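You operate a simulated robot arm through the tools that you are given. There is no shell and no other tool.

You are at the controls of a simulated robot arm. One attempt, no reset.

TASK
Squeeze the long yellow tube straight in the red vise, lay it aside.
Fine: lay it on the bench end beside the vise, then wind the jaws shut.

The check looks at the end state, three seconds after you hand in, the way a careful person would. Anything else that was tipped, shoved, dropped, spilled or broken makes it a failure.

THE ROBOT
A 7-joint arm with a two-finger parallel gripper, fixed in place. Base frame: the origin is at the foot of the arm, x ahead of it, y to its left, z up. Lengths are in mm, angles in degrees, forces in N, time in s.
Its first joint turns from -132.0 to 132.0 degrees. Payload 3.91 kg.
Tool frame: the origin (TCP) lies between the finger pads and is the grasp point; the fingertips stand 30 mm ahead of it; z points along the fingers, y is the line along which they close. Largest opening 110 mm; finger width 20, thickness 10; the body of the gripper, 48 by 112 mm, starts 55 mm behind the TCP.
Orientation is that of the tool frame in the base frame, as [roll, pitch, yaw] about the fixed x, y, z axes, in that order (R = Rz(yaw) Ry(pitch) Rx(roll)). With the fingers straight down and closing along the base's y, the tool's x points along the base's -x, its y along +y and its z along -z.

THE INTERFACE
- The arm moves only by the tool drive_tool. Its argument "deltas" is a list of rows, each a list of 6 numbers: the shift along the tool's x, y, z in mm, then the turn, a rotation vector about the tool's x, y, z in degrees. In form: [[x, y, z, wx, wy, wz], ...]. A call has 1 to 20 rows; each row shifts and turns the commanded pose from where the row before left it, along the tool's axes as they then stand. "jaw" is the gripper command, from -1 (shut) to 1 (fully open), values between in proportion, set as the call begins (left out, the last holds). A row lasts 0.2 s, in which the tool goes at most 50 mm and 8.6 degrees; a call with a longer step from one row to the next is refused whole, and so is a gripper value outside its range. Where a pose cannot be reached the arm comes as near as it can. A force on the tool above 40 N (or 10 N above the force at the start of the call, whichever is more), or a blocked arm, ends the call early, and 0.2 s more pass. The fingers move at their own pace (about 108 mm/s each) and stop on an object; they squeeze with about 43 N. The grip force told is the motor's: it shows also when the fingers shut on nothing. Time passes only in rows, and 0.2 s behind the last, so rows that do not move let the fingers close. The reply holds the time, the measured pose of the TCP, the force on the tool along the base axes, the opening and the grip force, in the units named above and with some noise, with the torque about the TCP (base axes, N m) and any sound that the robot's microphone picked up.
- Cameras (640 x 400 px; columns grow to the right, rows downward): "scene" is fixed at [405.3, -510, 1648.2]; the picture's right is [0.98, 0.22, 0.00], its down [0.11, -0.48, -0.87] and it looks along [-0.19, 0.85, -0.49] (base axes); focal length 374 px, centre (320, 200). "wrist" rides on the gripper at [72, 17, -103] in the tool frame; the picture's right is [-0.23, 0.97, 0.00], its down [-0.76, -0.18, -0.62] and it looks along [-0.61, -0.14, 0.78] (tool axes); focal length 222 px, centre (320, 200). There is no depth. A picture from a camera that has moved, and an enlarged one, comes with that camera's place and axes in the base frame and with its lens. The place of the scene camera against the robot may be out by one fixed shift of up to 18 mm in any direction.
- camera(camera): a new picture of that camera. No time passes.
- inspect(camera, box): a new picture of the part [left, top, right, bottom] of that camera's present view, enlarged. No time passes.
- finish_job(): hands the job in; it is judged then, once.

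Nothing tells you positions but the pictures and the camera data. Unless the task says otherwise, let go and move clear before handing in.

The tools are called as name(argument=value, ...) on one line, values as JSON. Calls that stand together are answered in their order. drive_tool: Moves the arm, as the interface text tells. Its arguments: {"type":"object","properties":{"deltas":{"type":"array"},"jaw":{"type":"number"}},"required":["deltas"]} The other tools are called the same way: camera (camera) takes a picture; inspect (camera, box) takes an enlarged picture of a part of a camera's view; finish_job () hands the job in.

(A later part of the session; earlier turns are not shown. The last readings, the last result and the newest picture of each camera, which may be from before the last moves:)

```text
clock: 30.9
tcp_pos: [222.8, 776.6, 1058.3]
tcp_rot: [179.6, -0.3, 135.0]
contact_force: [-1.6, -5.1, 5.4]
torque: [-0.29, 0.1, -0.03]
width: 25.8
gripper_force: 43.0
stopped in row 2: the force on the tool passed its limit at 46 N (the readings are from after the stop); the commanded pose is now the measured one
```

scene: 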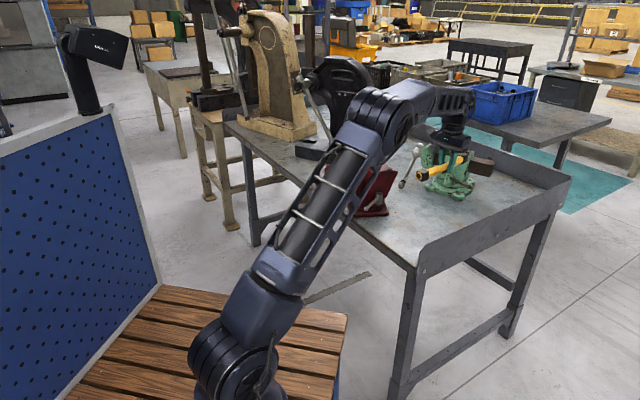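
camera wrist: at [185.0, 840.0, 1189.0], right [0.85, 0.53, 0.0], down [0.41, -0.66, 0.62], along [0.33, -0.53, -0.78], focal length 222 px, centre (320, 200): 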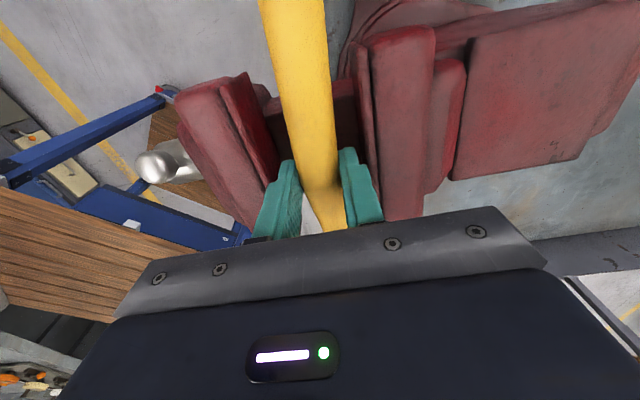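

The feet are seated on the beam at TCP z≈1058. I'll open slightly, staying within the jaw gap, and see that the tube stands.

drive_tool(deltas=[[0, 0, 0, 0, 0, 0], [0, 0, 0, 0, 0, 0]], jaw=-0.46)

inspect(camera="wrist", box=[200, 0, 460, 200])

inspect(camera="scene", box=[335, 130, 395, 190])

```text
clock: 31.5
tcp_pos: [223.7, 776.3, 1057.1]
tcp_rot: [179.3, -0.4, 135.0]
contact_force: [3.2, 3.5, 10.3]
torque: [-0.05, -0.03, 0.02]
width: 27.2
gripper_force: 0.0
```

```text
2.00 times, centred on (330, 100) of wrist
camera zoom: at [184.1, 838.7, 1161.4], right [0.85, 0.53, 0.01], down [0.41, -0.67, 0.62], along [0.33, -0.52, -0.79], focal length 444 px, centre (300, 400)
```

zoom: 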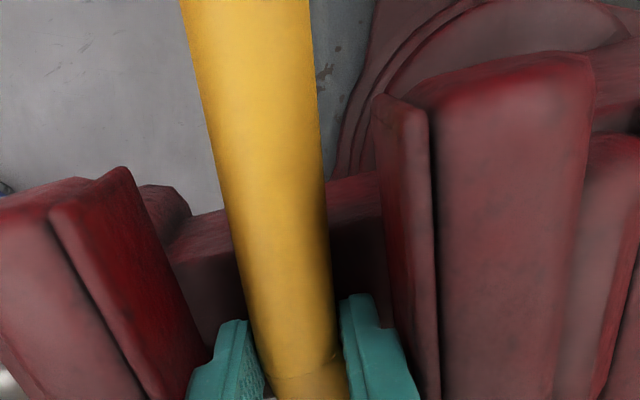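

```text
6.67 times, centred on (365, 160) of scene
camera zoom: at [405.3, -510.0, 1648.2], right [0.98, 0.22, 0.0], down [0.11, -0.48, -0.87], along [-0.19, 0.85, -0.49], focal length 2495 px, centre (20, 467)
```

zoom: 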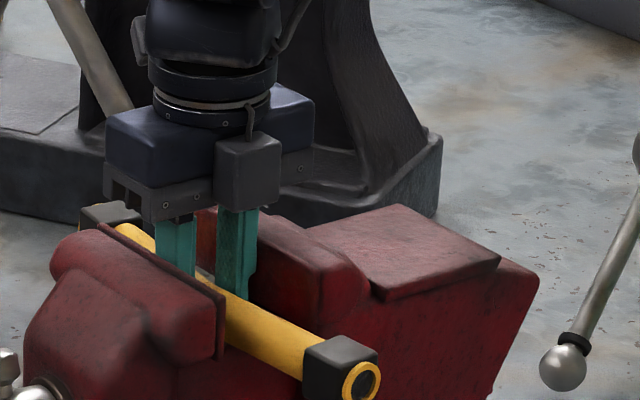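

The opening reads 27 mm with a slight upward load on the tips. I'll raise 2 mm, open a touch more and check again.

drive_tool(deltas=[[0, 0, -1, 0, 0, 0], [0, 0, -1, 0, 0, 0], [0, 0, 0, 0, 0, 0]], jaw=-0.42)

inspect(camera="wrist", box=[200, 0, 460, 200])

```text
clock: 32.3
tcp_pos: [224.2, 776.4, 1058.8]
tcp_rot: [179.5, -0.4, 134.9]
contact_force: [3.5, 5.9, -3.5]
torque: [-0.06, -0.01, -0.05]
width: 28.1
gripper_force: 0.0
```

```text
2.00 times, centred on (330, 100) of wrist
camera zoom: at [184.2, 838.7, 1161.6], right [0.85, 0.53, 0.01], down [0.41, -0.67, 0.62], along [0.33, -0.52, -0.79], focal length 444 px, centre (300, 400)
```

zoom: 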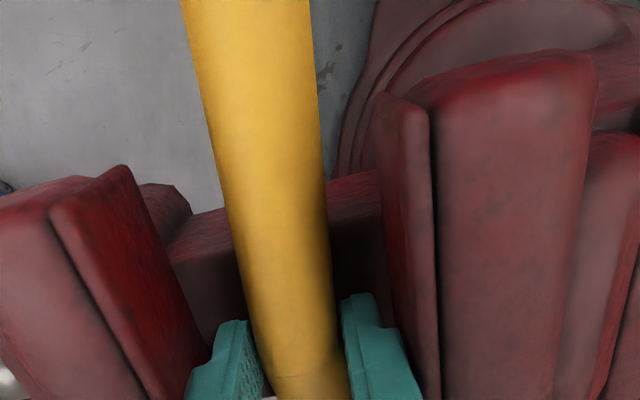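

The side load shows the finger on the moving-jaw side touching that jaw. I'll shift 3 mm toward the fixed jaw and open a bit more.

drive_tool(deltas=[[0, 1.5, 0, 0, 0, 0], [0, 1.5, 0, 0, 0, 0], [0, 0, 0, 0, 0, 0]], jaw=-0.4)

inspect(camera="wrist", box=[200, 0, 460, 200])

```text
clock: 33.1
tcp_pos: [225.6, 778.5, 1058.9]
tcp_rot: [179.6, -0.5, 135.0]
contact_force: [-7.2, -10.4, -3.9]
torque: [-0.13, 0.12, -0.08]
width: 27.6
gripper_force: 0.0
```

```text
2.00 times, centred on (330, 100) of wrist
camera zoom: at [185.2, 840.1, 1162.5], right [0.85, 0.53, 0.01], down [0.41, -0.67, 0.62], along [0.33, -0.52, -0.79], focal length 444 px, centre (300, 400)
```

zoom: 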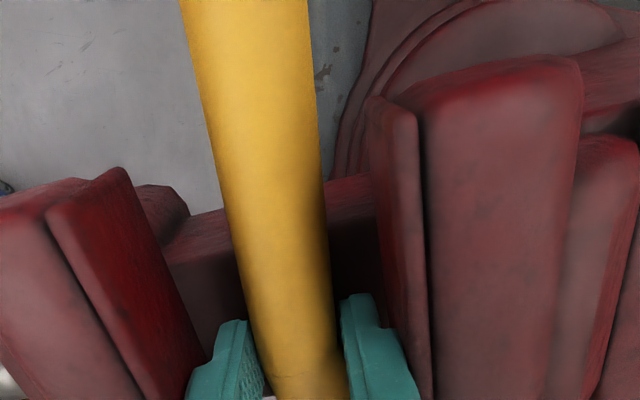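

Both sides touch at about 28 mm opening, so the real finger room is tight. I'll centre the gripper again and lift gently, checking the tube stays down.

drive_tool(deltas=[[0, -1.4, 0, 0, 0, 0], [0, 0, 0, 0, 0, 0]], jaw=-0.48)

drive_tool(deltas=[[0, 0, -2, 0, 0, 0], [0, 0, -2, 0, 0, 0], [0, 0, -2, 0, 0, 0], [0, 0, 0, 0, 0, 0]])

inspect(camera="wrist", box=[200, 0, 460, 200])

inspect(camera="scene", box=[335, 130, 395, 190])

```text
clock: 33.7
tcp_pos: [224.8, 778.6, 1059.9]
tcp_rot: [179.5, -0.4, 134.9]
contact_force: [-1.5, -1.2, 1.8]
torque: [0.05, -0.01, -0.03]
width: 27.5
gripper_force: 0.0
```

```text
clock: 34.7
tcp_pos: [223.4, 779.0, 1066.1]
tcp_rot: [179.5, -0.4, 135.1]
contact_force: [-1.6, -0.9, -0.1]
torque: [0.02, 0.02, 0.02]
width: 27.9
gripper_force: 0.1
```

```text
2.00 times, centred on (330, 100) of wrist
camera zoom: at [184.9, 839.9, 1169.2], right [0.85, 0.53, 0.01], down [0.41, -0.67, 0.62], along [0.33, -0.52, -0.79], focal length 444 px, centre (300, 400)
```

zoom: 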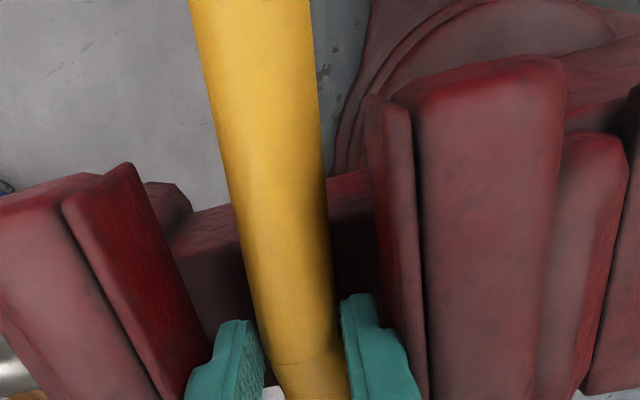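

```text
6.67 times, centred on (365, 160) of scene
camera zoom: at [405.3, -510.0, 1648.2], right [0.98, 0.22, 0.0], down [0.11, -0.48, -0.87], along [-0.19, 0.85, -0.49], focal length 2495 px, centre (20, 467)
```

zoom: 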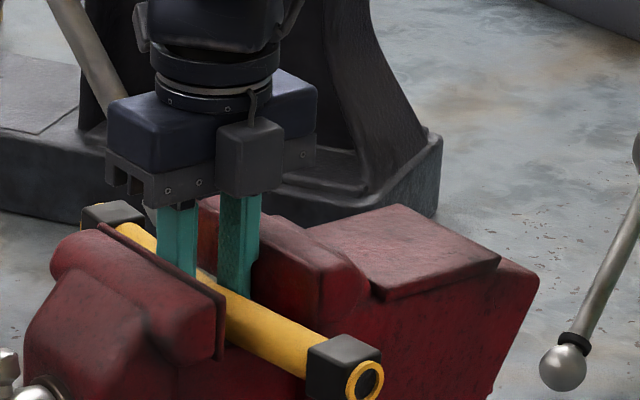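

The tube stays down on the beam while the gripper rises. I'll lift out fully and look.

drive_tool(deltas=[[0, 0, -4, 0, 0, 0], [0, 0, -6, 0, 0, 0], [0, 0, -10, 0, 0, 0], [0, 0, -20, 0, 0, 0], [0, 0, -40, 0, 0, 0], [0, 0, -40, 0, 0, 0], [0, 0, 0, 0, 0, 0]])

camera(camera="wrist")

inspect(camera="scene", box=[300, 110, 420, 240])

inspect(camera="scene", box=[335, 130, 395, 190])

```text
clock: 36.3
tcp_pos: [223.9, 776.6, 1184.6]
tcp_rot: [179.4, -0.5, 134.9]
contact_force: [0.6, 0.4, -0.1]
torque: [0.04, 0.03, -0.01]
width: 28.9
gripper_force: 0.1
```

```text
taken
camera wrist: at [186.8, 838.4, 1288.7], right [0.85, 0.53, 0.01], down [0.41, -0.67, 0.62], along [0.33, -0.52, -0.79], focal length 222 px, centre (320, 200)
```

wrist: 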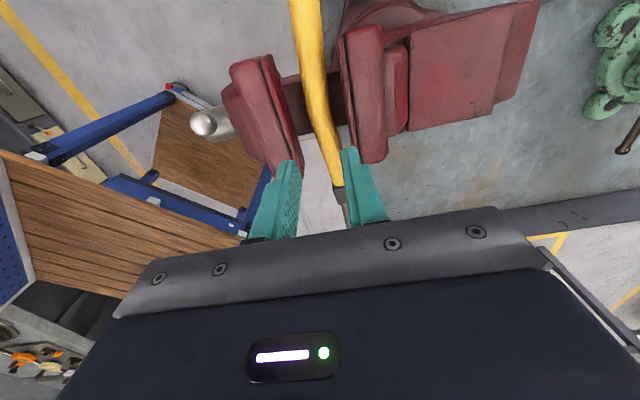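

```text
3.08 times, centred on (360, 175) of scene
camera zoom: at [405.3, -510.0, 1648.2], right [0.98, 0.22, 0.0], down [0.11, -0.48, -0.87], along [-0.19, 0.85, -0.49], focal length 1152 px, centre (197, 277)
```

zoom: 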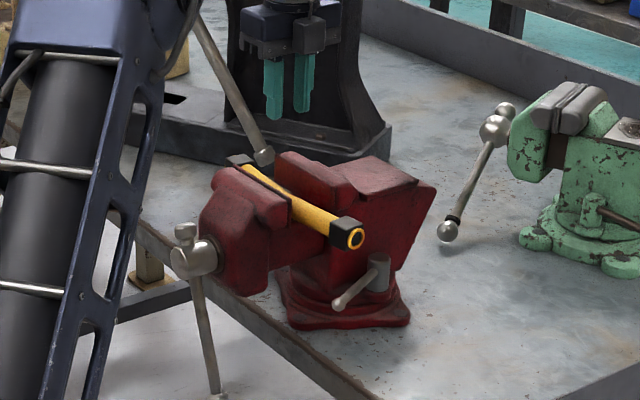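

```text
6.67 times, centred on (365, 160) of scene
camera zoom: at [405.3, -510.0, 1648.2], right [0.98, 0.22, 0.0], down [0.11, -0.48, -0.87], along [-0.19, 0.85, -0.49], focal length 2495 px, centre (20, 467)
```

zoom: 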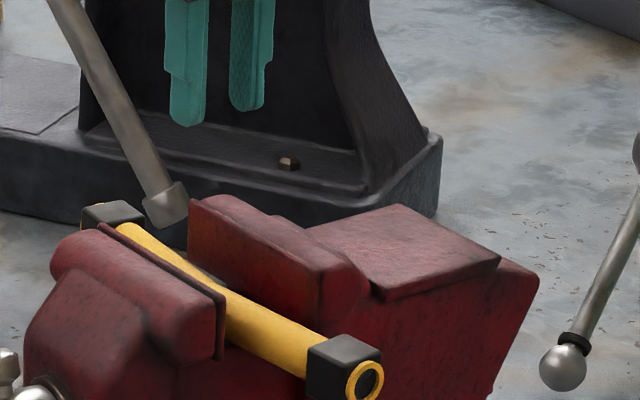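

The tube stands level on the beam between the jaws, bend horizontal. Next I'll back off toward the front of the vise and tilt the tool to study the handle.

drive_tool(deltas=[[0, -47.5, -3, 0, 0, 0], [0, -47.5, -3, 0, 0, 0], [0, -47.5, -3, 0, 0, 0], [0, -47.5, -3, 0, 0, 0], [0, -47.5, -3, 0, 0, 0], [0, 0, 0, -8, 0, 0], [0, 0, 0, -8, 0, 0], [0, 0, 0, -8, 0, 0], [0, 0, 0, -8, 0, 0], [0, 0, 0, -8, 0, 0], [0, 0, 0, -8, 0, 0], [0, 0, 0, -8, 0, 0]], jaw=-1)

camera(camera="wrist")

camera(camera="scene")

```text
clock: 38.9
tcp_pos: [72.1, 633.8, 1218.0]
tcp_rot: [137.0, 0.2, 135.9]
contact_force: [0.3, -0.7, 0.9]
torque: [0.03, 0.01, -0.01]
width: 0.0
gripper_force: 37.9
out of reach, approached as far as the arm can: row 10, 11, 12
```

```text
taken
camera wrist: at [-19.8, 642.2, 1303.0], right [0.66, 0.36, 0.66], down [0.16, -0.93, 0.34], along [0.74, -0.12, -0.67], focal length 222 px, centre (320, 200)
```

wrist: 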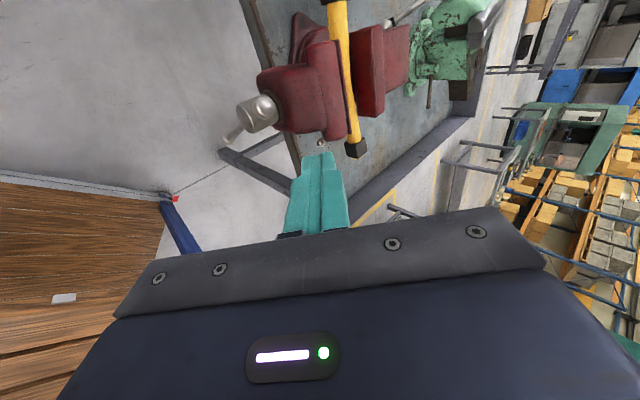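

```text
taken
```

scene: 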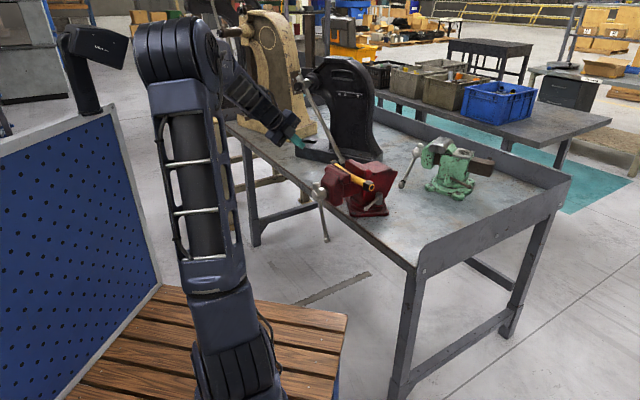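

The arm ran out of reach for more tilt here, but the view is useful. I'll zoom on the handle.

inspect(camera="wrist", box=[200, 40, 400, 180])

inspect(camera="scene", box=[290, 150, 400, 250])

```text
2.86 times, centred on (300, 110) of wrist
camera zoom: at [-19.8, 642.2, 1303.0], right [0.66, 0.36, 0.66], down [0.16, -0.93, 0.34], along [0.74, -0.12, -0.67], focal length 635 px, centre (377, 457)
```

zoom: 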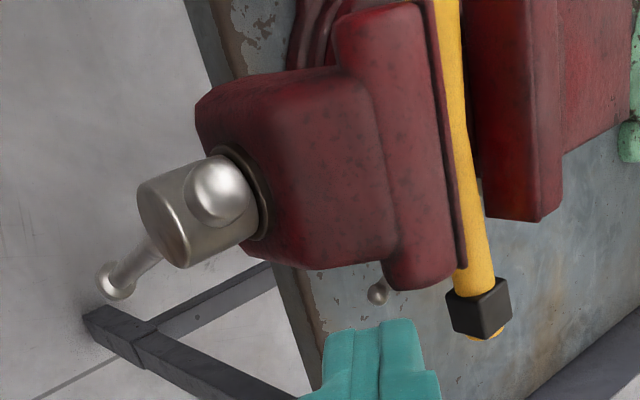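

```text
4.00 times, centred on (345, 200) of scene
camera zoom: at [405.3, -510.0, 1648.2], right [0.98, 0.22, 0.0], down [0.11, -0.48, -0.87], along [-0.19, 0.85, -0.49], focal length 1497 px, centre (220, 200)
```

zoom: 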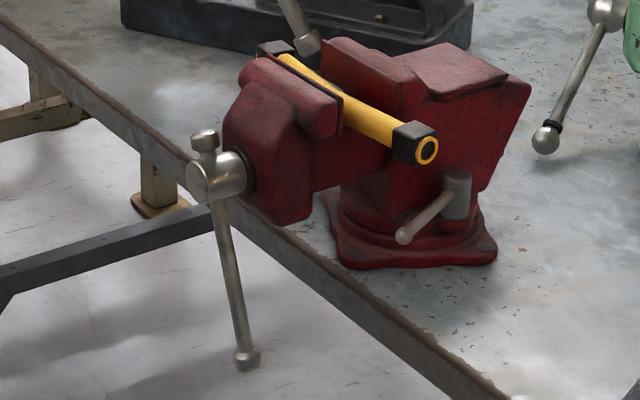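

I get the handle axis at (a≈566 front, d≈389, z≈981), with the rod about 178 mm long and hanging 22° off bottom toward −d. The plan is to use the closed fingers as a peg and push the rod round clockwise. First I'll bring the tool to a reachable slanted orientation.

drive_tool(deltas=[[0, 0, 0, 8, 0, 0], [0, 0, 0, 8, 0, 0], [0, 0, 0, 0, 0, 0]])

```text
clock: 39.7
tcp_pos: [73.1, 633.2, 1216.4]
tcp_rot: [153.2, 0.3, 135.8]
contact_force: [-0.1, -0.1, 0.0]
torque: [-0.03, -0.07, -0.01]
width: 0.0
gripper_force: 38.0
```

drive_tool(deltas=[[-24, -8.5, 28.2, 0, 0, 0], [-24, -8.5, 28.2, 0, 0, 0], [-24, -8.5, 28.2, 0, 0, 0], [-24, -8.5, 28.2, 0, 0, 0], [0, 0, 0, -5.67, -4, 0], [0, 0, 0, -5.67, -4, 0], [0, 0, 0, -5.67, -4, 0], [0, 0, 0, -5.67, -4, 0], [0, 0, 0, -5.67, -4, 0], [0, 0, 0, -5.67, -4, 0]])

camera(camera="wrist")

camera(camera="scene")

```text
clock: 41.9
tcp_pos: [235.6, 725.8, 1186.3]
tcp_rot: [117.5, 17.8, 119.1]
contact_force: [0.9, -0.5, 1.0]
torque: [-0.02, 0.08, 0.05]
width: 0.0
gripper_force: 37.3
out of reach, approached as far as the arm can: row 7, 8, 9, 10
```

```text
taken
camera wrist: at [119.1, 760.2, 1222.8], right [0.37, 0.26, 0.89], down [-0.22, -0.91, 0.36], along [0.9, -0.33, -0.28], focal length 222 px, centre (320, 200)
```

wrist: 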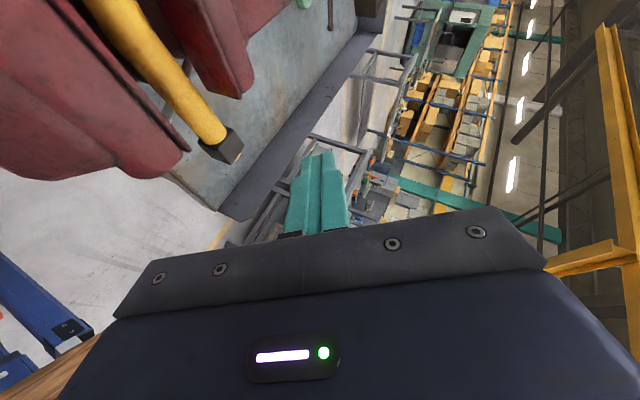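

```text
taken
```

scene: 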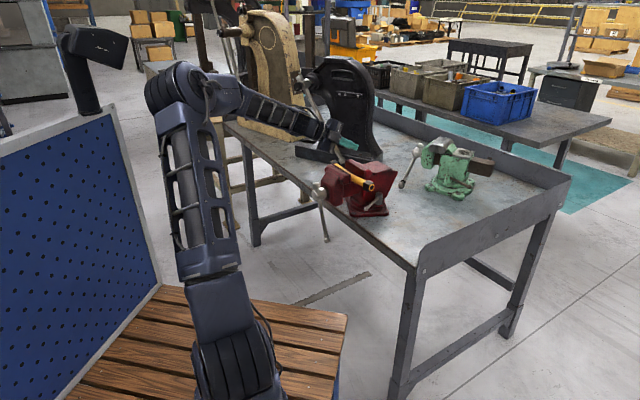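

The out-of-reach command carried the tool forward over the vise, without any contact. I'll go to a steeper, more reachable tilt and back away from the vise in small moves.

drive_tool(deltas=[[0, 0, -10, 6.97, 0, 0], [0, 0, 0, 6.97, 0, 0], [0, 0, 0, 6.97, 0, 0], [-11.3, -33.5, -24.8, 0, 0, 0], [-11.3, -33.5, -24.8, 0, 0, 0], [-11.3, -33.5, -24.8, 0, 0, 0]])

```text
clock: 43.3
tcp_pos: [135.1, 628.7, 1185.1]
tcp_rot: [137.0, 17.0, 118.8]
contact_force: [0.8, 0.7, -0.7]
torque: [0.01, 0.01, -0.01]
width: 0.0
gripper_force: 37.5
```

This orientation is reachable. I'll lower to in front of the handle's lower end, on its −d side, staying ahead of the rod plane.

drive_tool(deltas=[[7.6, -31.8, 31.1, 0, 0, 0], [7.6, -31.8, 31.1, 0, 0, 0], [7.6, -31.8, 31.1, 0, 0, 0], [7.6, -31.8, 31.1, 0, 0, 0], [7.6, -31.8, 31.1, 0, 0, 0], [7.6, -31.8, 31.1, 0, 0, 0], [7.6, -31.8, 31.1, 0, 0, 0], [0, 0, 0, 0, 0, 0]])

camera(camera="wrist")

camera(camera="scene")

```text
clock: 44.6
tcp_pos: [173.6, 647.9, 977.8]
tcp_rot: [137.2, 16.9, 118.6]
contact_force: [-16.1, -45.7, 28.8]
torque: [2.09, 0.77, 2.33]
width: 0.0
gripper_force: 37.5
out of reach, approached as far as the arm can: row 2, 3, 4, 5, 6
stopped in row 6: the force on the tool passed its limit at 114 N (the readings are from after the stop); the commanded pose is now the measured one
```

```text
taken
camera wrist: at [77.9, 702.3, 1039.0], right [0.64, 0.32, 0.7], down [-0.18, -0.82, 0.54], along [0.75, -0.47, -0.47], focal length 222 px, centre (320, 200)
```

wrist: 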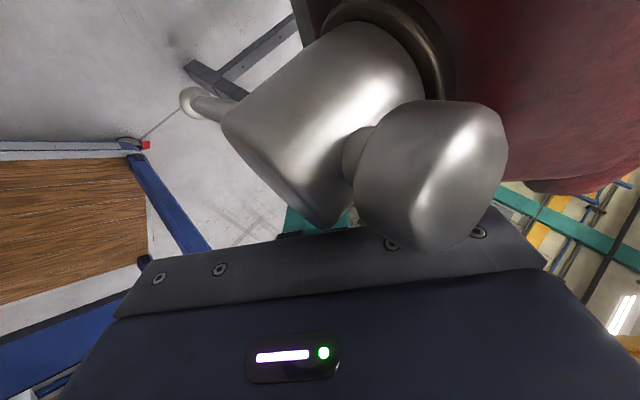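

```text
taken
```

scene: 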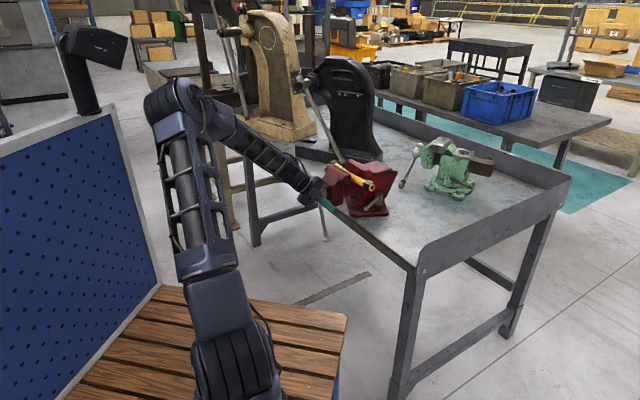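

The tool drifted out of reach again and leaned on the handle hub. I'll back off at once along the contact force, slowly.

drive_tool(deltas=[[-6.6, 1.4, -8.5, 0, 0, 0], [-6.6, 1.4, -8.5, 0, 0, 0], [-6.6, 1.4, -8.5, 0, 0, 0], [-6.6, 1.4, -8.5, 0, 0, 0]])

inspect(camera="scene", box=[290, 140, 410, 250])

```text
clock: 45.6
tcp_pos: [174.0, 636.6, 1012.9]
tcp_rot: [137.8, 17.0, 119.1]
contact_force: [-0.2, -0.1, 0.1]
torque: [0.01, -0.02, -0.03]
width: 0.1
gripper_force: 37.5
out of reach, approached as far as the arm can: row 2, 3
```

```text
3.64 times, centred on (350, 195) of scene
camera zoom: at [405.3, -510.0, 1648.2], right [0.98, 0.22, 0.0], down [0.11, -0.48, -0.87], along [-0.19, 0.85, -0.49], focal length 1361 px, centre (211, 218)
```

zoom: 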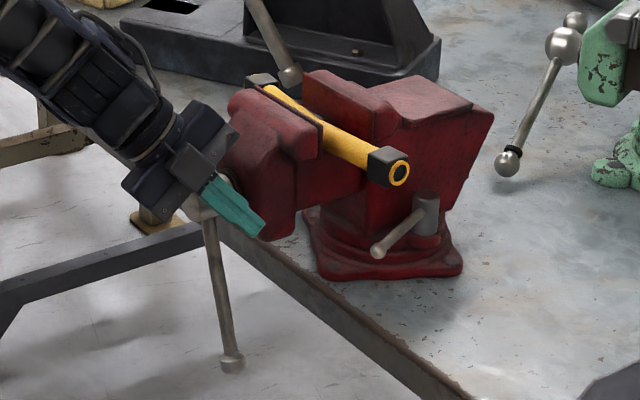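

The vise and tube are undisturbed. The handle is better worked by pinching the rod along the screw axis with a steep tool, which stays well within reach, so first I'll rise clear.

drive_tool(deltas=[[-7.3, 16.3, -17.5, 0, 0, 0], [-14.6, 32.6, -35, 0, 0, 0], [-14.6, 32.6, -35, 0, 0, 0], [-14.6, 32.6, -35, 0, 0, 0], [-14.6, 32.6, -35, 0, 0, 0]])

```text
clock: 46.8
tcp_pos: [174.2, 633.6, 1237.7]
tcp_rot: [137.2, 16.8, 118.8]
contact_force: [-0.8, 0.2, 0.2]
torque: [0.0, -0.06, -0.01]
width: 0.3
gripper_force: 37.2
```

drive_tool(deltas=[[0, 0, 0, 6.66, 3.67, -1.49], [0, 0, 0, 6.66, 3.67, -1.49], [0, 0, 0, 6.66, 3.67, -1.49], [0, 0, 0, 6.66, 3.67, -1.49], [0, 0, 0, 6.66, 3.67, -1.49], [0, 0, 0, 6.66, 3.67, -1.49], [45, 2.3, 0, 0, 0, 0], [45, 2.3, 0, 0, 0, 0], [45, 2.3, 0, 0, 0, 0]])

camera(camera="wrist")

camera(camera="scene")

```text
clock: 48.8
tcp_pos: [81.7, 732.2, 1240.4]
tcp_rot: [-179.8, -0.2, 134.9]
contact_force: [-0.1, -0.6, 0.8]
torque: [0.06, 0.03, -0.03]
width: 0.2
gripper_force: 37.8
```

```text
taken
camera wrist: at [43.2, 795.3, 1343.0], right [0.85, 0.53, 0.0], down [0.41, -0.67, 0.62], along [0.32, -0.53, -0.78], focal length 222 px, centre (320, 200)
```

wrist: 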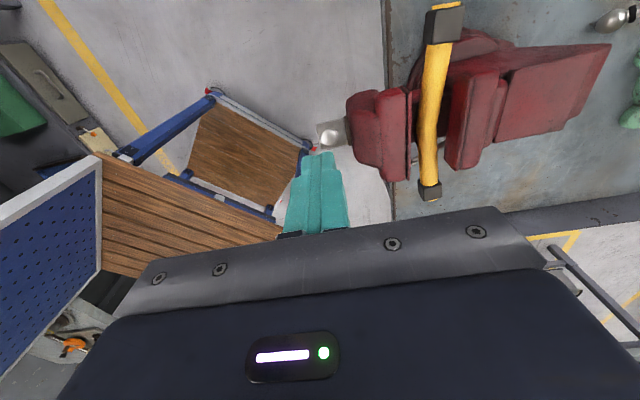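

```text
taken
```

scene: 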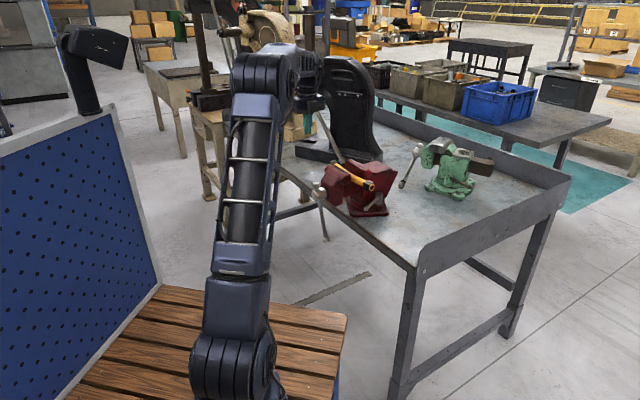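

The area to the +d side is clear. I'll test tilting the tool about the screw axis, toward pointing −d, in increments well above the vise.

drive_tool(deltas=[[0, 0, 0, 0, -8.2, 0], [0, 0, 0, 0, -8.2, 0], [0, 0, 0, 0, -8.2, 0], [0, 0, 0, 0, -8.2, 0], [0, 0, 0, 0, -8.2, 0]])

drive_tool(deltas=[[0, 0, 0, 0, -8.2, 0], [0, 0, 0, 0, -8.2, 0], [0, 0, 0, 0, -8.2, 0]])

drive_tool(deltas=[[0, 0, 0, 0, -8.2, 0], [0, 0, 0, 0, -8.2, 0]])

```text
clock: 50.0
tcp_pos: [87.2, 732.3, 1240.7]
tcp_rot: [180.0, 40.7, 134.7]
contact_force: [5.0, -0.5, 2.2]
torque: [0.13, 0.38, -0.2]
width: 0.0
gripper_force: 37.4
```

```text
clock: 50.8
tcp_pos: [98.5, 711.3, 1252.3]
tcp_rot: [-179.7, 46.0, 135.5]
contact_force: [-0.3, -0.9, 0.0]
torque: [0.02, 0.0, -0.01]
width: 0.0
gripper_force: 37.7
out of reach, approached as far as the arm can: row 1, 2, 3
```

```text
clock: 51.4
tcp_pos: [99.6, 711.2, 1252.1]
tcp_rot: [-179.7, 45.9, 135.6]
contact_force: [-0.2, 0.4, 0.4]
torque: [0.01, -0.01, -0.01]
width: 0.1
gripper_force: 37.9
out of reach, approached as far as the arm can: row 1, 2
```

Tilt of about 45° toward −d is the limit with this roll, and that's enough to work with. I'll check where the handle rod stands now.

inspect(camera="scene", box=[300, 160, 380, 250])

inspect(camera="wrist", box=[180, 0, 480, 190])

```text
4.44 times, centred on (340, 205) of scene
camera zoom: at [405.3, -510.0, 1648.2], right [0.98, 0.22, 0.0], down [0.11, -0.48, -0.87], along [-0.19, 0.85, -0.49], focal length 1664 px, centre (231, 178)
```

zoom: 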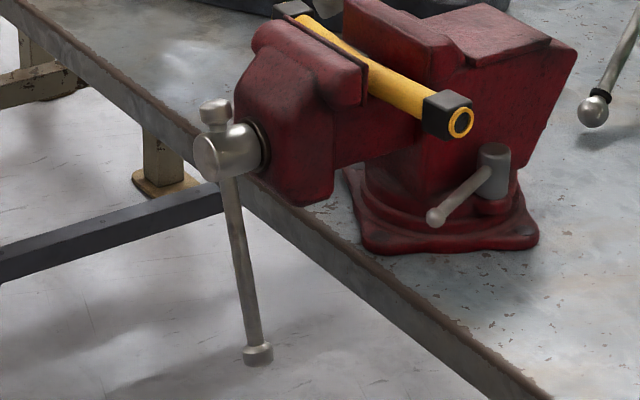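

```text
2.11 times, centred on (330, 95) of wrist
camera zoom: at [22.3, 810.2, 1271.6], right [0.8, 0.58, 0.16], down [-0.06, -0.18, 0.98], along [0.6, -0.79, -0.11], focal length 468 px, centre (299, 421)
```

zoom: 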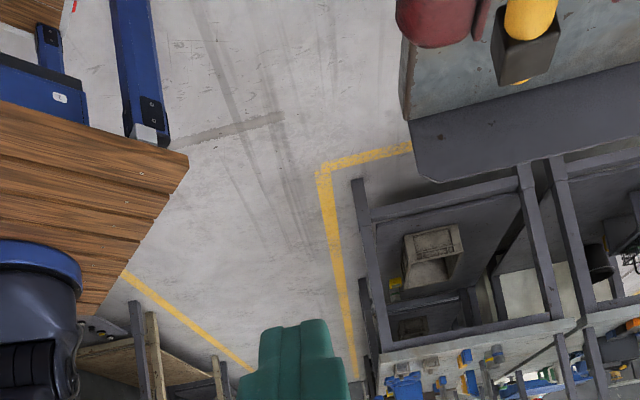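

The rod now hangs about 16° off bottom. I'll un-tilt, yaw so the camera faces away from the vise, and move to the −d side of the handle for the first push.

drive_tool(deltas=[[0, 0, 0, 0, 7.65, 0], [0, 0, 0, 0, 7.65, 0], [0, 0, 0, 0, 7.65, 0], [0, 0, 0, 0, 7.65, 0], [0, 0, 0, 0, 7.65, 0], [0, 0, 0, 0, 7.65, 0], [-45, 0, 0, 0, 0, 0], [-45, 0, 0, 0, 0, 0], [-45, 0, 0, 0, 0, 0], [-45, 0, 0, 0, 0, 0]])

drive_tool(deltas=[[0, 0, 0, 0, 0, -8.2], [0, 0, 0, 0, 0, -8.2], [0, 0, 0, 0, 0, -8.2], [0, 0, 0, 0, 0, -8.2], [0, 0, 0, 0, 0, -8.2], [0, 0, 0, 0, 0, -8.2], [0, 0, 0, 0, 0, -8.2], [0, 0, 0, 0, 0, -8.2], [0, 0, 0, 0, 0, -8.2], [0, 0, 0, 0, 0, -8.2], [0, 0, 0, 0, 0, -8.2]])

```text
clock: 53.6
tcp_pos: [224.3, 584.9, 1252.4]
tcp_rot: [-179.9, 0.0, 135.4]
contact_force: [-1.1, 0.9, -0.1]
torque: [-0.01, -0.07, -0.01]
width: 0.0
gripper_force: 37.6
```

```text
clock: 56.0
tcp_pos: [227.2, 585.0, 1252.2]
tcp_rot: [180.0, -0.2, -134.3]
contact_force: [-0.5, -0.6, 0.8]
torque: [0.01, -0.02, 0.02]
width: 0.0
gripper_force: 38.0
```

drive_tool(deltas=[[0, 0, 42, 0, 0, 0], [0, 0, 42, 0, 0, 0], [0, 0, 42, 0, 0, 0], [0, 0, 42, 0, 0, 0], [0, 0, 42, 0, 0, 0], [0, 0, 42, 0, 0, 0], [0, 0, 0, -7.6, 0, 0], [0, 0, 0, -7.6, 0, 0]])

camera(camera="wrist")

camera(camera="scene")

```text
clock: 57.8
tcp_pos: [225.9, 586.0, 1000.5]
tcp_rot: [164.7, -0.3, -134.5]
contact_force: [0.1, -0.4, -0.1]
torque: [-0.03, -0.03, -0.02]
width: 0.2
gripper_force: 37.7
```

```text
taken
camera wrist: at [183.8, 525.5, 1104.3], right [-0.51, 0.82, 0.26], down [0.77, 0.31, 0.55], along [0.37, 0.48, -0.79], focal length 222 px, centre (320, 200)
```

wrist: 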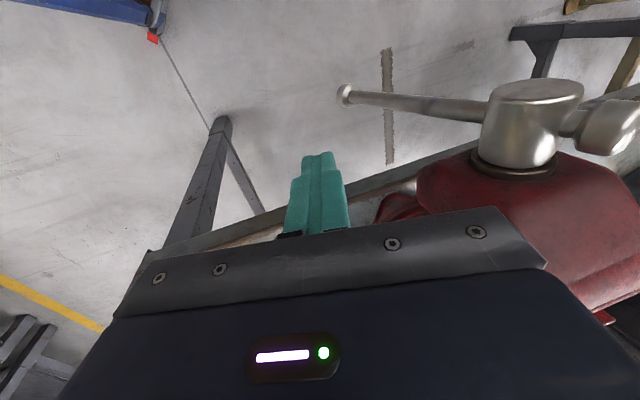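

```text
taken
```

scene: 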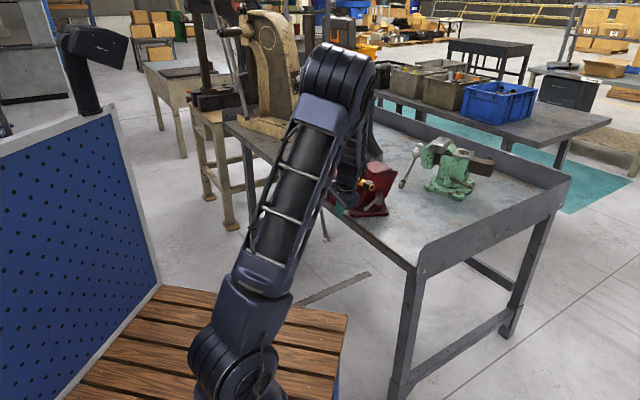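

From here the hub and rod are clear: axis at d≈393, z≈999, rod plane a≈573, and the rod about 20° short of bottom. I'll tilt further and move the closed fingertips to just beside the rod's −d side.

drive_tool(deltas=[[0, 0, 0, -7.67, 0, 0], [0, 0, 0, -7.67, 0, 0], [0, 0, 0, -7.67, 0, 0]])

drive_tool(deltas=[[0.33, -14.1, 36.2, 0, 0, 0], [0.33, -14.1, 36.2, 0, 0, 0]])

camera(camera="wrist")

```text
clock: 58.6
tcp_pos: [225.5, 584.6, 1001.3]
tcp_rot: [141.7, -0.1, -134.4]
contact_force: [-0.9, 0.3, 0.0]
torque: [-0.01, -0.05, -0.02]
width: 0.0
gripper_force: 37.8
```

```text
clock: 59.2
tcp_pos: [211.5, 599.1, 926.1]
tcp_rot: [141.7, -0.2, -134.5]
contact_force: [0.1, -0.4, 0.2]
torque: [0.01, -0.05, 0.03]
width: 0.1
gripper_force: 37.8
```

```text
taken
camera wrist: at [196.9, 511.8, 1016.7], right [-0.39, 0.7, 0.6], down [0.91, 0.18, 0.38], along [0.16, 0.69, -0.7], focal length 222 px, centre (320, 200)
```

wrist: 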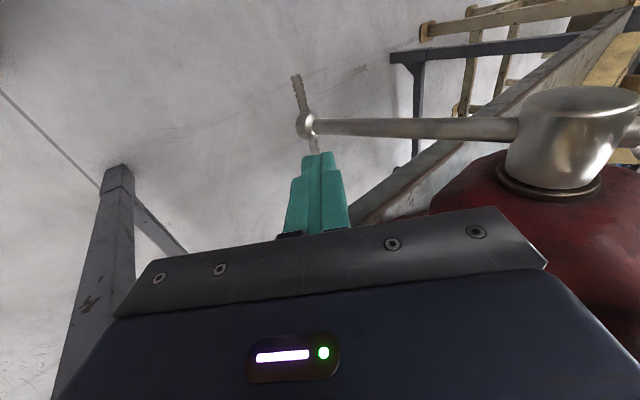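

The geometry is confirmed: rod end at (a 574, d 335, z 823). Now a gentle first push of the rod toward +d (clockwise), watching force and jaw.

drive_tool(deltas=[[0, -5.8, 26.8, 0, 0, 0], [0, 4.8, 14.5, 0, 0, 0], [0, 6.4, 14.5, 0, 0, 0], [0, 8, 13.6, 0, 0, 0], [0, 9.3, 12.7, 0, 0, 0]])

camera(camera="wrist")

```text
clock: 60.4
tcp_pos: [161.6, 646.3, 875.5]
tcp_rot: [141.8, -0.2, -134.5]
contact_force: [-0.1, 0.2, -0.1]
torque: [0.01, 0.0, 0.03]
width: 0.0
gripper_force: 37.9
```

```text
taken
camera wrist: at [146.5, 559.4, 966.2], right [-0.39, 0.7, 0.6], down [0.91, 0.18, 0.38], along [0.16, 0.69, -0.7], focal length 222 px, centre (320, 200)
```

wrist: 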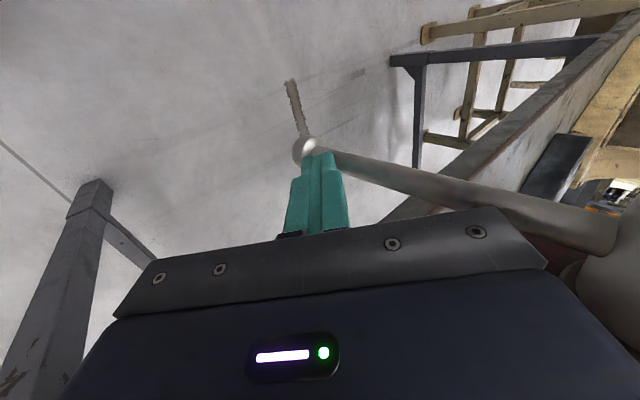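

The rod turns freely, now about −6°. I'll continue the push past bottom.

drive_tool(deltas=[[0, 10.5, 11.8, 0, 0, 0], [0, 11.7, 10.4, 0, 0, 0], [0, 12.7, 9.2, 0, 0, 0], [0, 11.3, 6.7, 0, 0, 0]])

camera(camera="wrist")

inspect(camera="scene", box=[300, 140, 400, 250])

```text
clock: 61.4
tcp_pos: [124.3, 683.5, 868.2]
tcp_rot: [142.2, -0.6, -134.6]
contact_force: [3.7, -5.1, -2.1]
torque: [0.61, 0.48, -0.15]
width: 0.0
gripper_force: 37.4
stopped in row 4: the force on the tool passed its limit at 65 N (the readings are from after the stop); the commanded pose is now the measured one
```

```text
taken
camera wrist: at [109.7, 596.7, 960.4], right [-0.38, 0.71, 0.6], down [0.91, 0.18, 0.38], along [0.16, 0.69, -0.71], focal length 222 px, centre (320, 200)
```

wrist: 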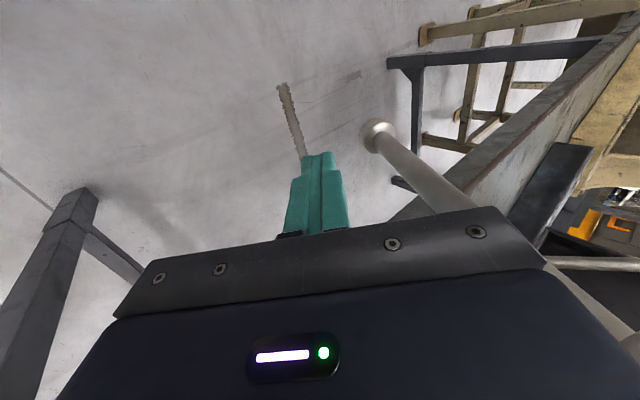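

```text
3.64 times, centred on (350, 195) of scene
camera zoom: at [405.3, -510.0, 1648.2], right [0.98, 0.22, 0.0], down [0.11, -0.48, -0.87], along [-0.19, 0.85, -0.49], focal length 1361 px, centre (211, 218)
```

zoom: 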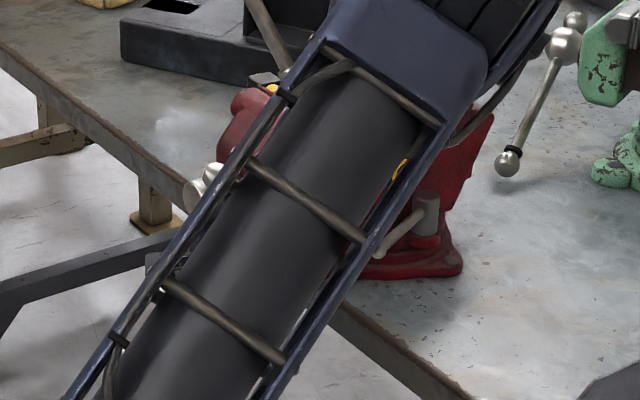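

The push carried the rod to about +27° past bottom, and the gripper body then brushed the hub. I'll back away up the −d side, then go over the top to the +d side for a pinch grip.

drive_tool(deltas=[[0, -20.5, -22.5, 0, 0, 0], [0, -20.5, -22.5, 0, 0, 0], [0, -11.2, -34.3, 0, 0, 0], [0, -11.2, -34.3, 0, 0, 0], [0, 31, -39.3, 0, 0, 0], [0, 31, -39.3, 0, 0, 0], [0, 31, -39.3, 0, 0, 0], [0, 31, -39.3, 0, 0, 0], [0, 31, -39.3, 0, 0, 0], [0, 31, -39.3, 0, 0, 0]])

drive_tool(deltas=[[0, 0, 0, 7.67, 0, 0], [0, 0, 0, 7.67, 0, 0], [0, 0, 0, 7.67, 0, 0], [0, 0, 0, 7.67, 0, 0], [0, 0, 0, 7.67, 0, 0], [0, 0, 0, 0, 0, 8.2], [0, 0, 0, 0, 0, 8.2], [0, 0, 0, 0, 0, 8.2], [0, 0, 0, 0, 0, 8.2], [0, 0, 0, 0, 0, 8.2], [0, 0, 0, 0, 0, 8.2], [0, 0, 0, 0, 0, 8.2], [0, 0, 0, 0, 0, 8.2], [0, 0, 0, 0, 0, 8.2], [0, 0, 0, 0, 0, 8.2], [0, 0, 0, 0, 0, 8]])

inspect(camera="scene", box=[300, 140, 400, 250])

```text
clock: 63.6
tcp_pos: [209.6, 604.0, 1222.2]
tcp_rot: [142.1, -0.5, -134.7]
contact_force: [0.5, 0.0, -1.1]
torque: [-0.03, 0.06, 0.04]
width: 0.0
gripper_force: 38.1
```

```text
clock: 67.0
tcp_pos: [209.8, 602.5, 1219.6]
tcp_rot: [-179.5, 0.4, 135.2]
contact_force: [-0.4, 0.1, 0.1]
torque: [-0.01, 0.03, -0.01]
width: 0.3
gripper_force: 37.8
```

```text
3.64 times, centred on (350, 195) of scene
camera zoom: at [405.3, -510.0, 1648.2], right [0.98, 0.22, 0.0], down [0.11, -0.48, -0.87], along [-0.19, 0.85, -0.49], focal length 1361 px, centre (211, 218)
```

zoom: 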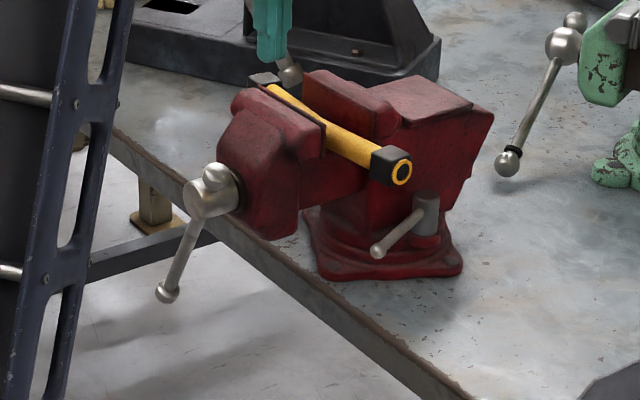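

The rod now points down-left. I'll compare the jaw's place with the earlier picture at the same zoom, to see which way it moves.

inspect(camera="scene", box=[300, 160, 380, 250])

```text
4.44 times, centred on (340, 205) of scene
camera zoom: at [405.3, -510.0, 1648.2], right [0.98, 0.22, 0.0], down [0.11, -0.48, -0.87], along [-0.19, 0.85, -0.49], focal length 1664 px, centre (231, 178)
```

zoom: 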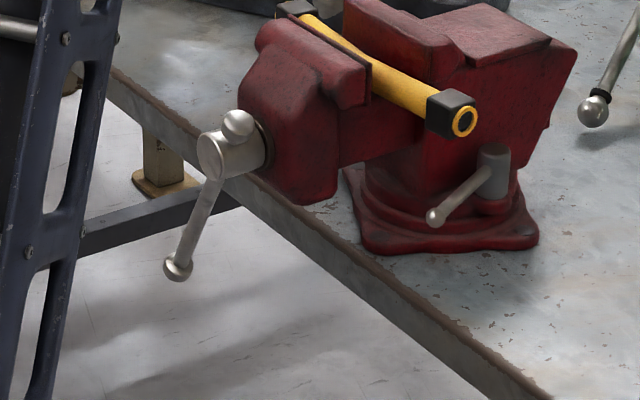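

The jaw, with the tube riding on its beam, moved about 4 mm toward the fixed jaw for 45°, so clockwise closes, at roughly 30 mm per turn. I'll go over the top to the +d side.

drive_tool(deltas=[[42, 0, 0, 0, 0, 0], [42, 0, 0, 0, 0, 0], [42, 0, 0, 0, 0, 0], [42, 0, 0, 0, 0, 0], [42, 0, 0, 0, 0, 0], [42, 0, 0, 0, 0, 0], [0, 0, 40, 0, -6.67, 0], [0, 0, 40, 0, -6.67, 0], [0, 0, 40, 0, -6.67, 0], [0, 0, 0, 0, 0, 0]], jaw=-0.1)

camera(camera="wrist")

inspect(camera="wrist", box=[200, 20, 460, 190])

```text
clock: 69.2
tcp_pos: [39.4, 770.3, 1099.3]
tcp_rot: [-179.5, 20.6, 135.5]
contact_force: [0.4, 0.3, 0.2]
torque: [-0.01, -0.02, -0.04]
width: 49.4
gripper_force: 0.0
```

```text
taken
camera wrist: at [-22.3, 854.9, 1170.1], right [0.84, 0.54, 0.07], down [0.23, -0.47, 0.85], along [0.5, -0.7, -0.52], focal length 222 px, centre (320, 200)
```

wrist: 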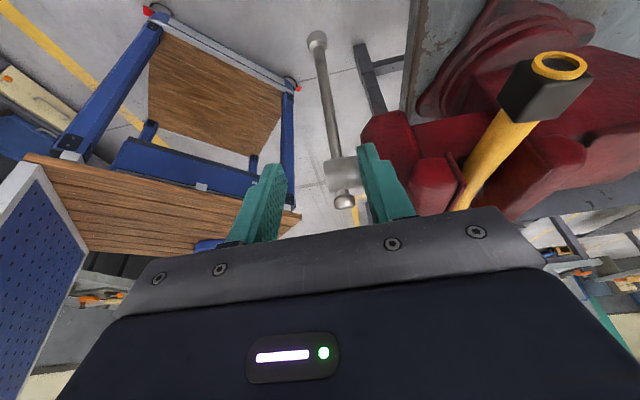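

```text
2.35 times, centred on (330, 105) of wrist
camera zoom: at [-22.3, 854.9, 1170.1], right [0.84, 0.54, 0.07], down [0.23, -0.47, 0.85], along [0.5, -0.7, -0.52], focal length 523 px, centre (296, 424)
```

zoom: 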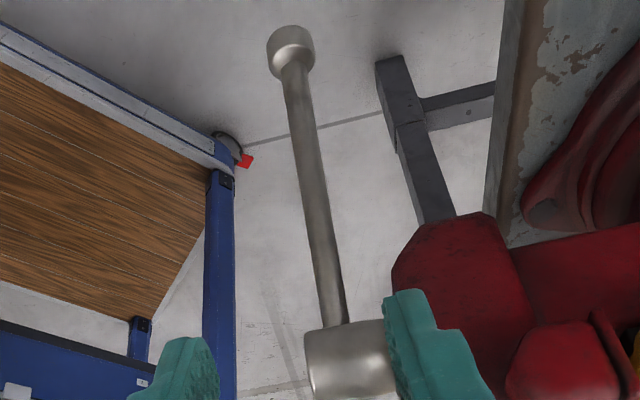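

The rod stands at φ≈26° in a clear space. I'll lower the open fingers astride it near r≈150 and pinch it along the screw axis.

drive_tool(deltas=[[6, 0.9, 44.3, 0, 0, 0], [6, 0.9, 44.3, 0, 0, 0], [6, 0.9, 44.3, 0, 0, 0], [6, 0.9, 44.3, 0, 0, 0], [6, 0.9, 44.3, 0, 0, 0], [0, 0, 0, 0, 0, 0]])

camera(camera="wrist")

```text
clock: 70.6
tcp_pos: [78.0, 735.7, 879.1]
tcp_rot: [-179.4, 20.5, 135.5]
contact_force: [-0.8, 0.3, 0.1]
torque: [0.02, 0.0, -0.04]
width: 49.7
gripper_force: 0.0
```

```text
taken
camera wrist: at [16.5, 820.4, 949.2], right [0.84, 0.54, 0.07], down [0.23, -0.47, 0.85], along [0.5, -0.69, -0.52], focal length 222 px, centre (320, 200)
```

wrist: 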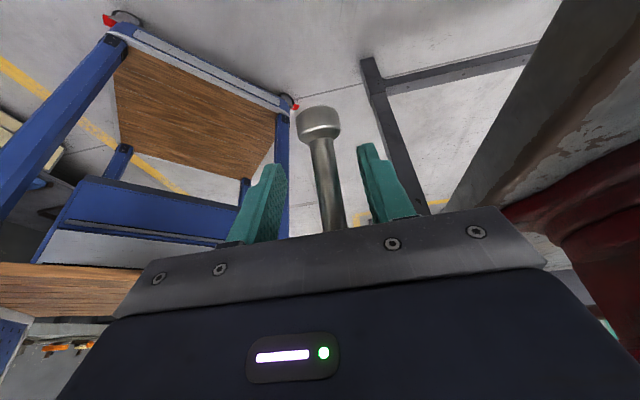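

The rod is neatly between the fingers, with its knob just past the tips. Closing.

drive_tool(deltas=[[0, 0, 0, 0, 0, 0], [0, 0, 0, 0, 0, 0]], jaw=-1)

camera(camera="wrist")

```text
clock: 71.2
tcp_pos: [81.1, 737.3, 879.7]
tcp_rot: [-179.7, 20.4, 135.4]
contact_force: [24.3, 26.8, -4.2]
torque: [0.74, -0.52, -0.07]
width: 14.9
gripper_force: 45.7
```

```text
taken
camera wrist: at [19.7, 821.9, 949.7], right [0.84, 0.54, 0.07], down [0.23, -0.47, 0.85], along [0.5, -0.69, -0.52], focal length 222 px, centre (320, 200)
```

wrist: 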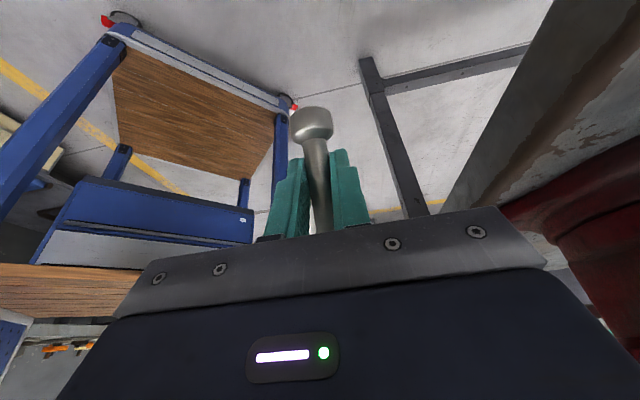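

The rod is gripped (15 mm). I'll first relieve the axial offset, then start winding along the circle with small steps.

drive_tool(deltas=[[0, 3.3, 0, 0, 0, 0], [0, 0, 0, 0, 0, 0]])

drive_tool(deltas=[[12.23, 0.5, -15.87, 0, 3, 0], [10.83, 0.5, -16.95, 0, 3, 0]])

```text
clock: 71.8
tcp_pos: [80.6, 738.9, 878.4]
tcp_rot: [-179.6, 20.5, 135.4]
contact_force: [21.4, 3.5, -3.1]
torque: [1.5, 0.2, -0.36]
width: 15.1
gripper_force: 45.0
```

```text
clock: 72.4
tcp_pos: [58.4, 761.0, 903.9]
tcp_rot: [-179.3, 14.4, 135.5]
contact_force: [18.1, 9.6, -9.6]
torque: [1.44, 0.08, -0.53]
width: 14.7
gripper_force: 44.9
```

It turns with only about 11 N of resistance. Continuing, with a bit more axial follow.

drive_tool(deltas=[[9.3, 1.2, -17.88, 0, 3, 0], [7.71, 1.2, -18.68, 0, 3, 0], [6.03, 1, -19.36, 0, 3, 0], [4.33, 1, -19.86, 0, 2.4, 0]])

camera(camera="wrist")

```text
clock: 73.4
tcp_pos: [32.1, 792.1, 976.2]
tcp_rot: [-179.5, 3.0, 135.5]
contact_force: [2.5, -0.5, -6.6]
torque: [0.53, 0.2, -0.71]
width: 14.5
gripper_force: 45.0
```

```text
taken
camera wrist: at [-10.8, 859.6, 1073.9], right [0.84, 0.53, 0.0], down [0.4, -0.63, 0.66], along [0.36, -0.56, -0.75], focal length 222 px, centre (320, 200)
```

wrist: 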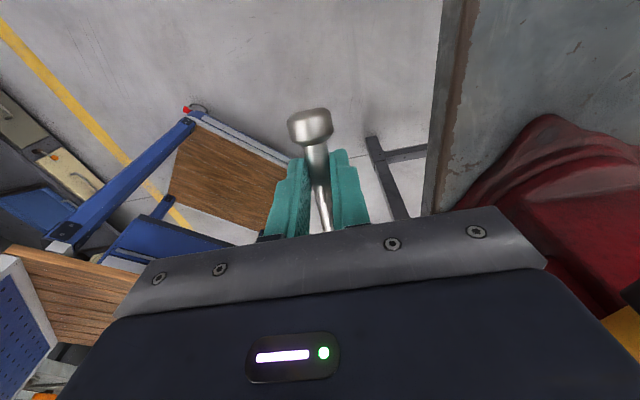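

drive_tool(deltas=[[3.1, 0.6, -20.3, 0, 0, 0], [0.3, 0.6, -20.5, 0, 0, 0], [-2.6, 0.6, -20.4, 0, 0, 0], [-5.4, 0.6, -19.8, 0, 0, 0], [-8.1, 0.6, -18.9, 0, 0, 0], [-10.6, 0.6, -17.6, 0, 0, 0]])

drive_tool(deltas=[[-13, 0.6, -15.9, 0, 0, 0], [-15.1, 0.6, -14, 0, 0, 0], [-16.9, 0.6, -11.7, 0, 0, 0], [-18.3, 0.6, -9.3, 0, 0, 0]])

camera(camera="wrist")

```text
clock: 74.8
tcp_pos: [47.4, 784.3, 1093.2]
tcp_rot: [-179.4, 3.0, 135.6]
contact_force: [-25.2, -16.2, -3.7]
torque: [-0.2, 1.17, 0.17]
width: 14.5
gripper_force: 44.3
```

```text
clock: 75.8
tcp_pos: [94.3, 743.9, 1146.9]
tcp_rot: [-179.5, 3.1, 135.4]
contact_force: [-0.3, 0.0, -1.1]
torque: [-0.04, 0.0, -0.01]
width: 0.0
gripper_force: 37.9
```

```text
taken
camera wrist: at [51.8, 811.2, 1245.0], right [0.85, 0.53, 0.0], down [0.4, -0.63, 0.66], along [0.36, -0.56, -0.75], focal length 222 px, centre (320, 200)
```

wrist: 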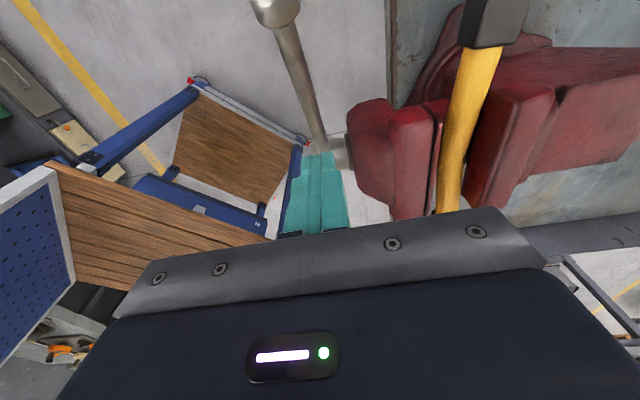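

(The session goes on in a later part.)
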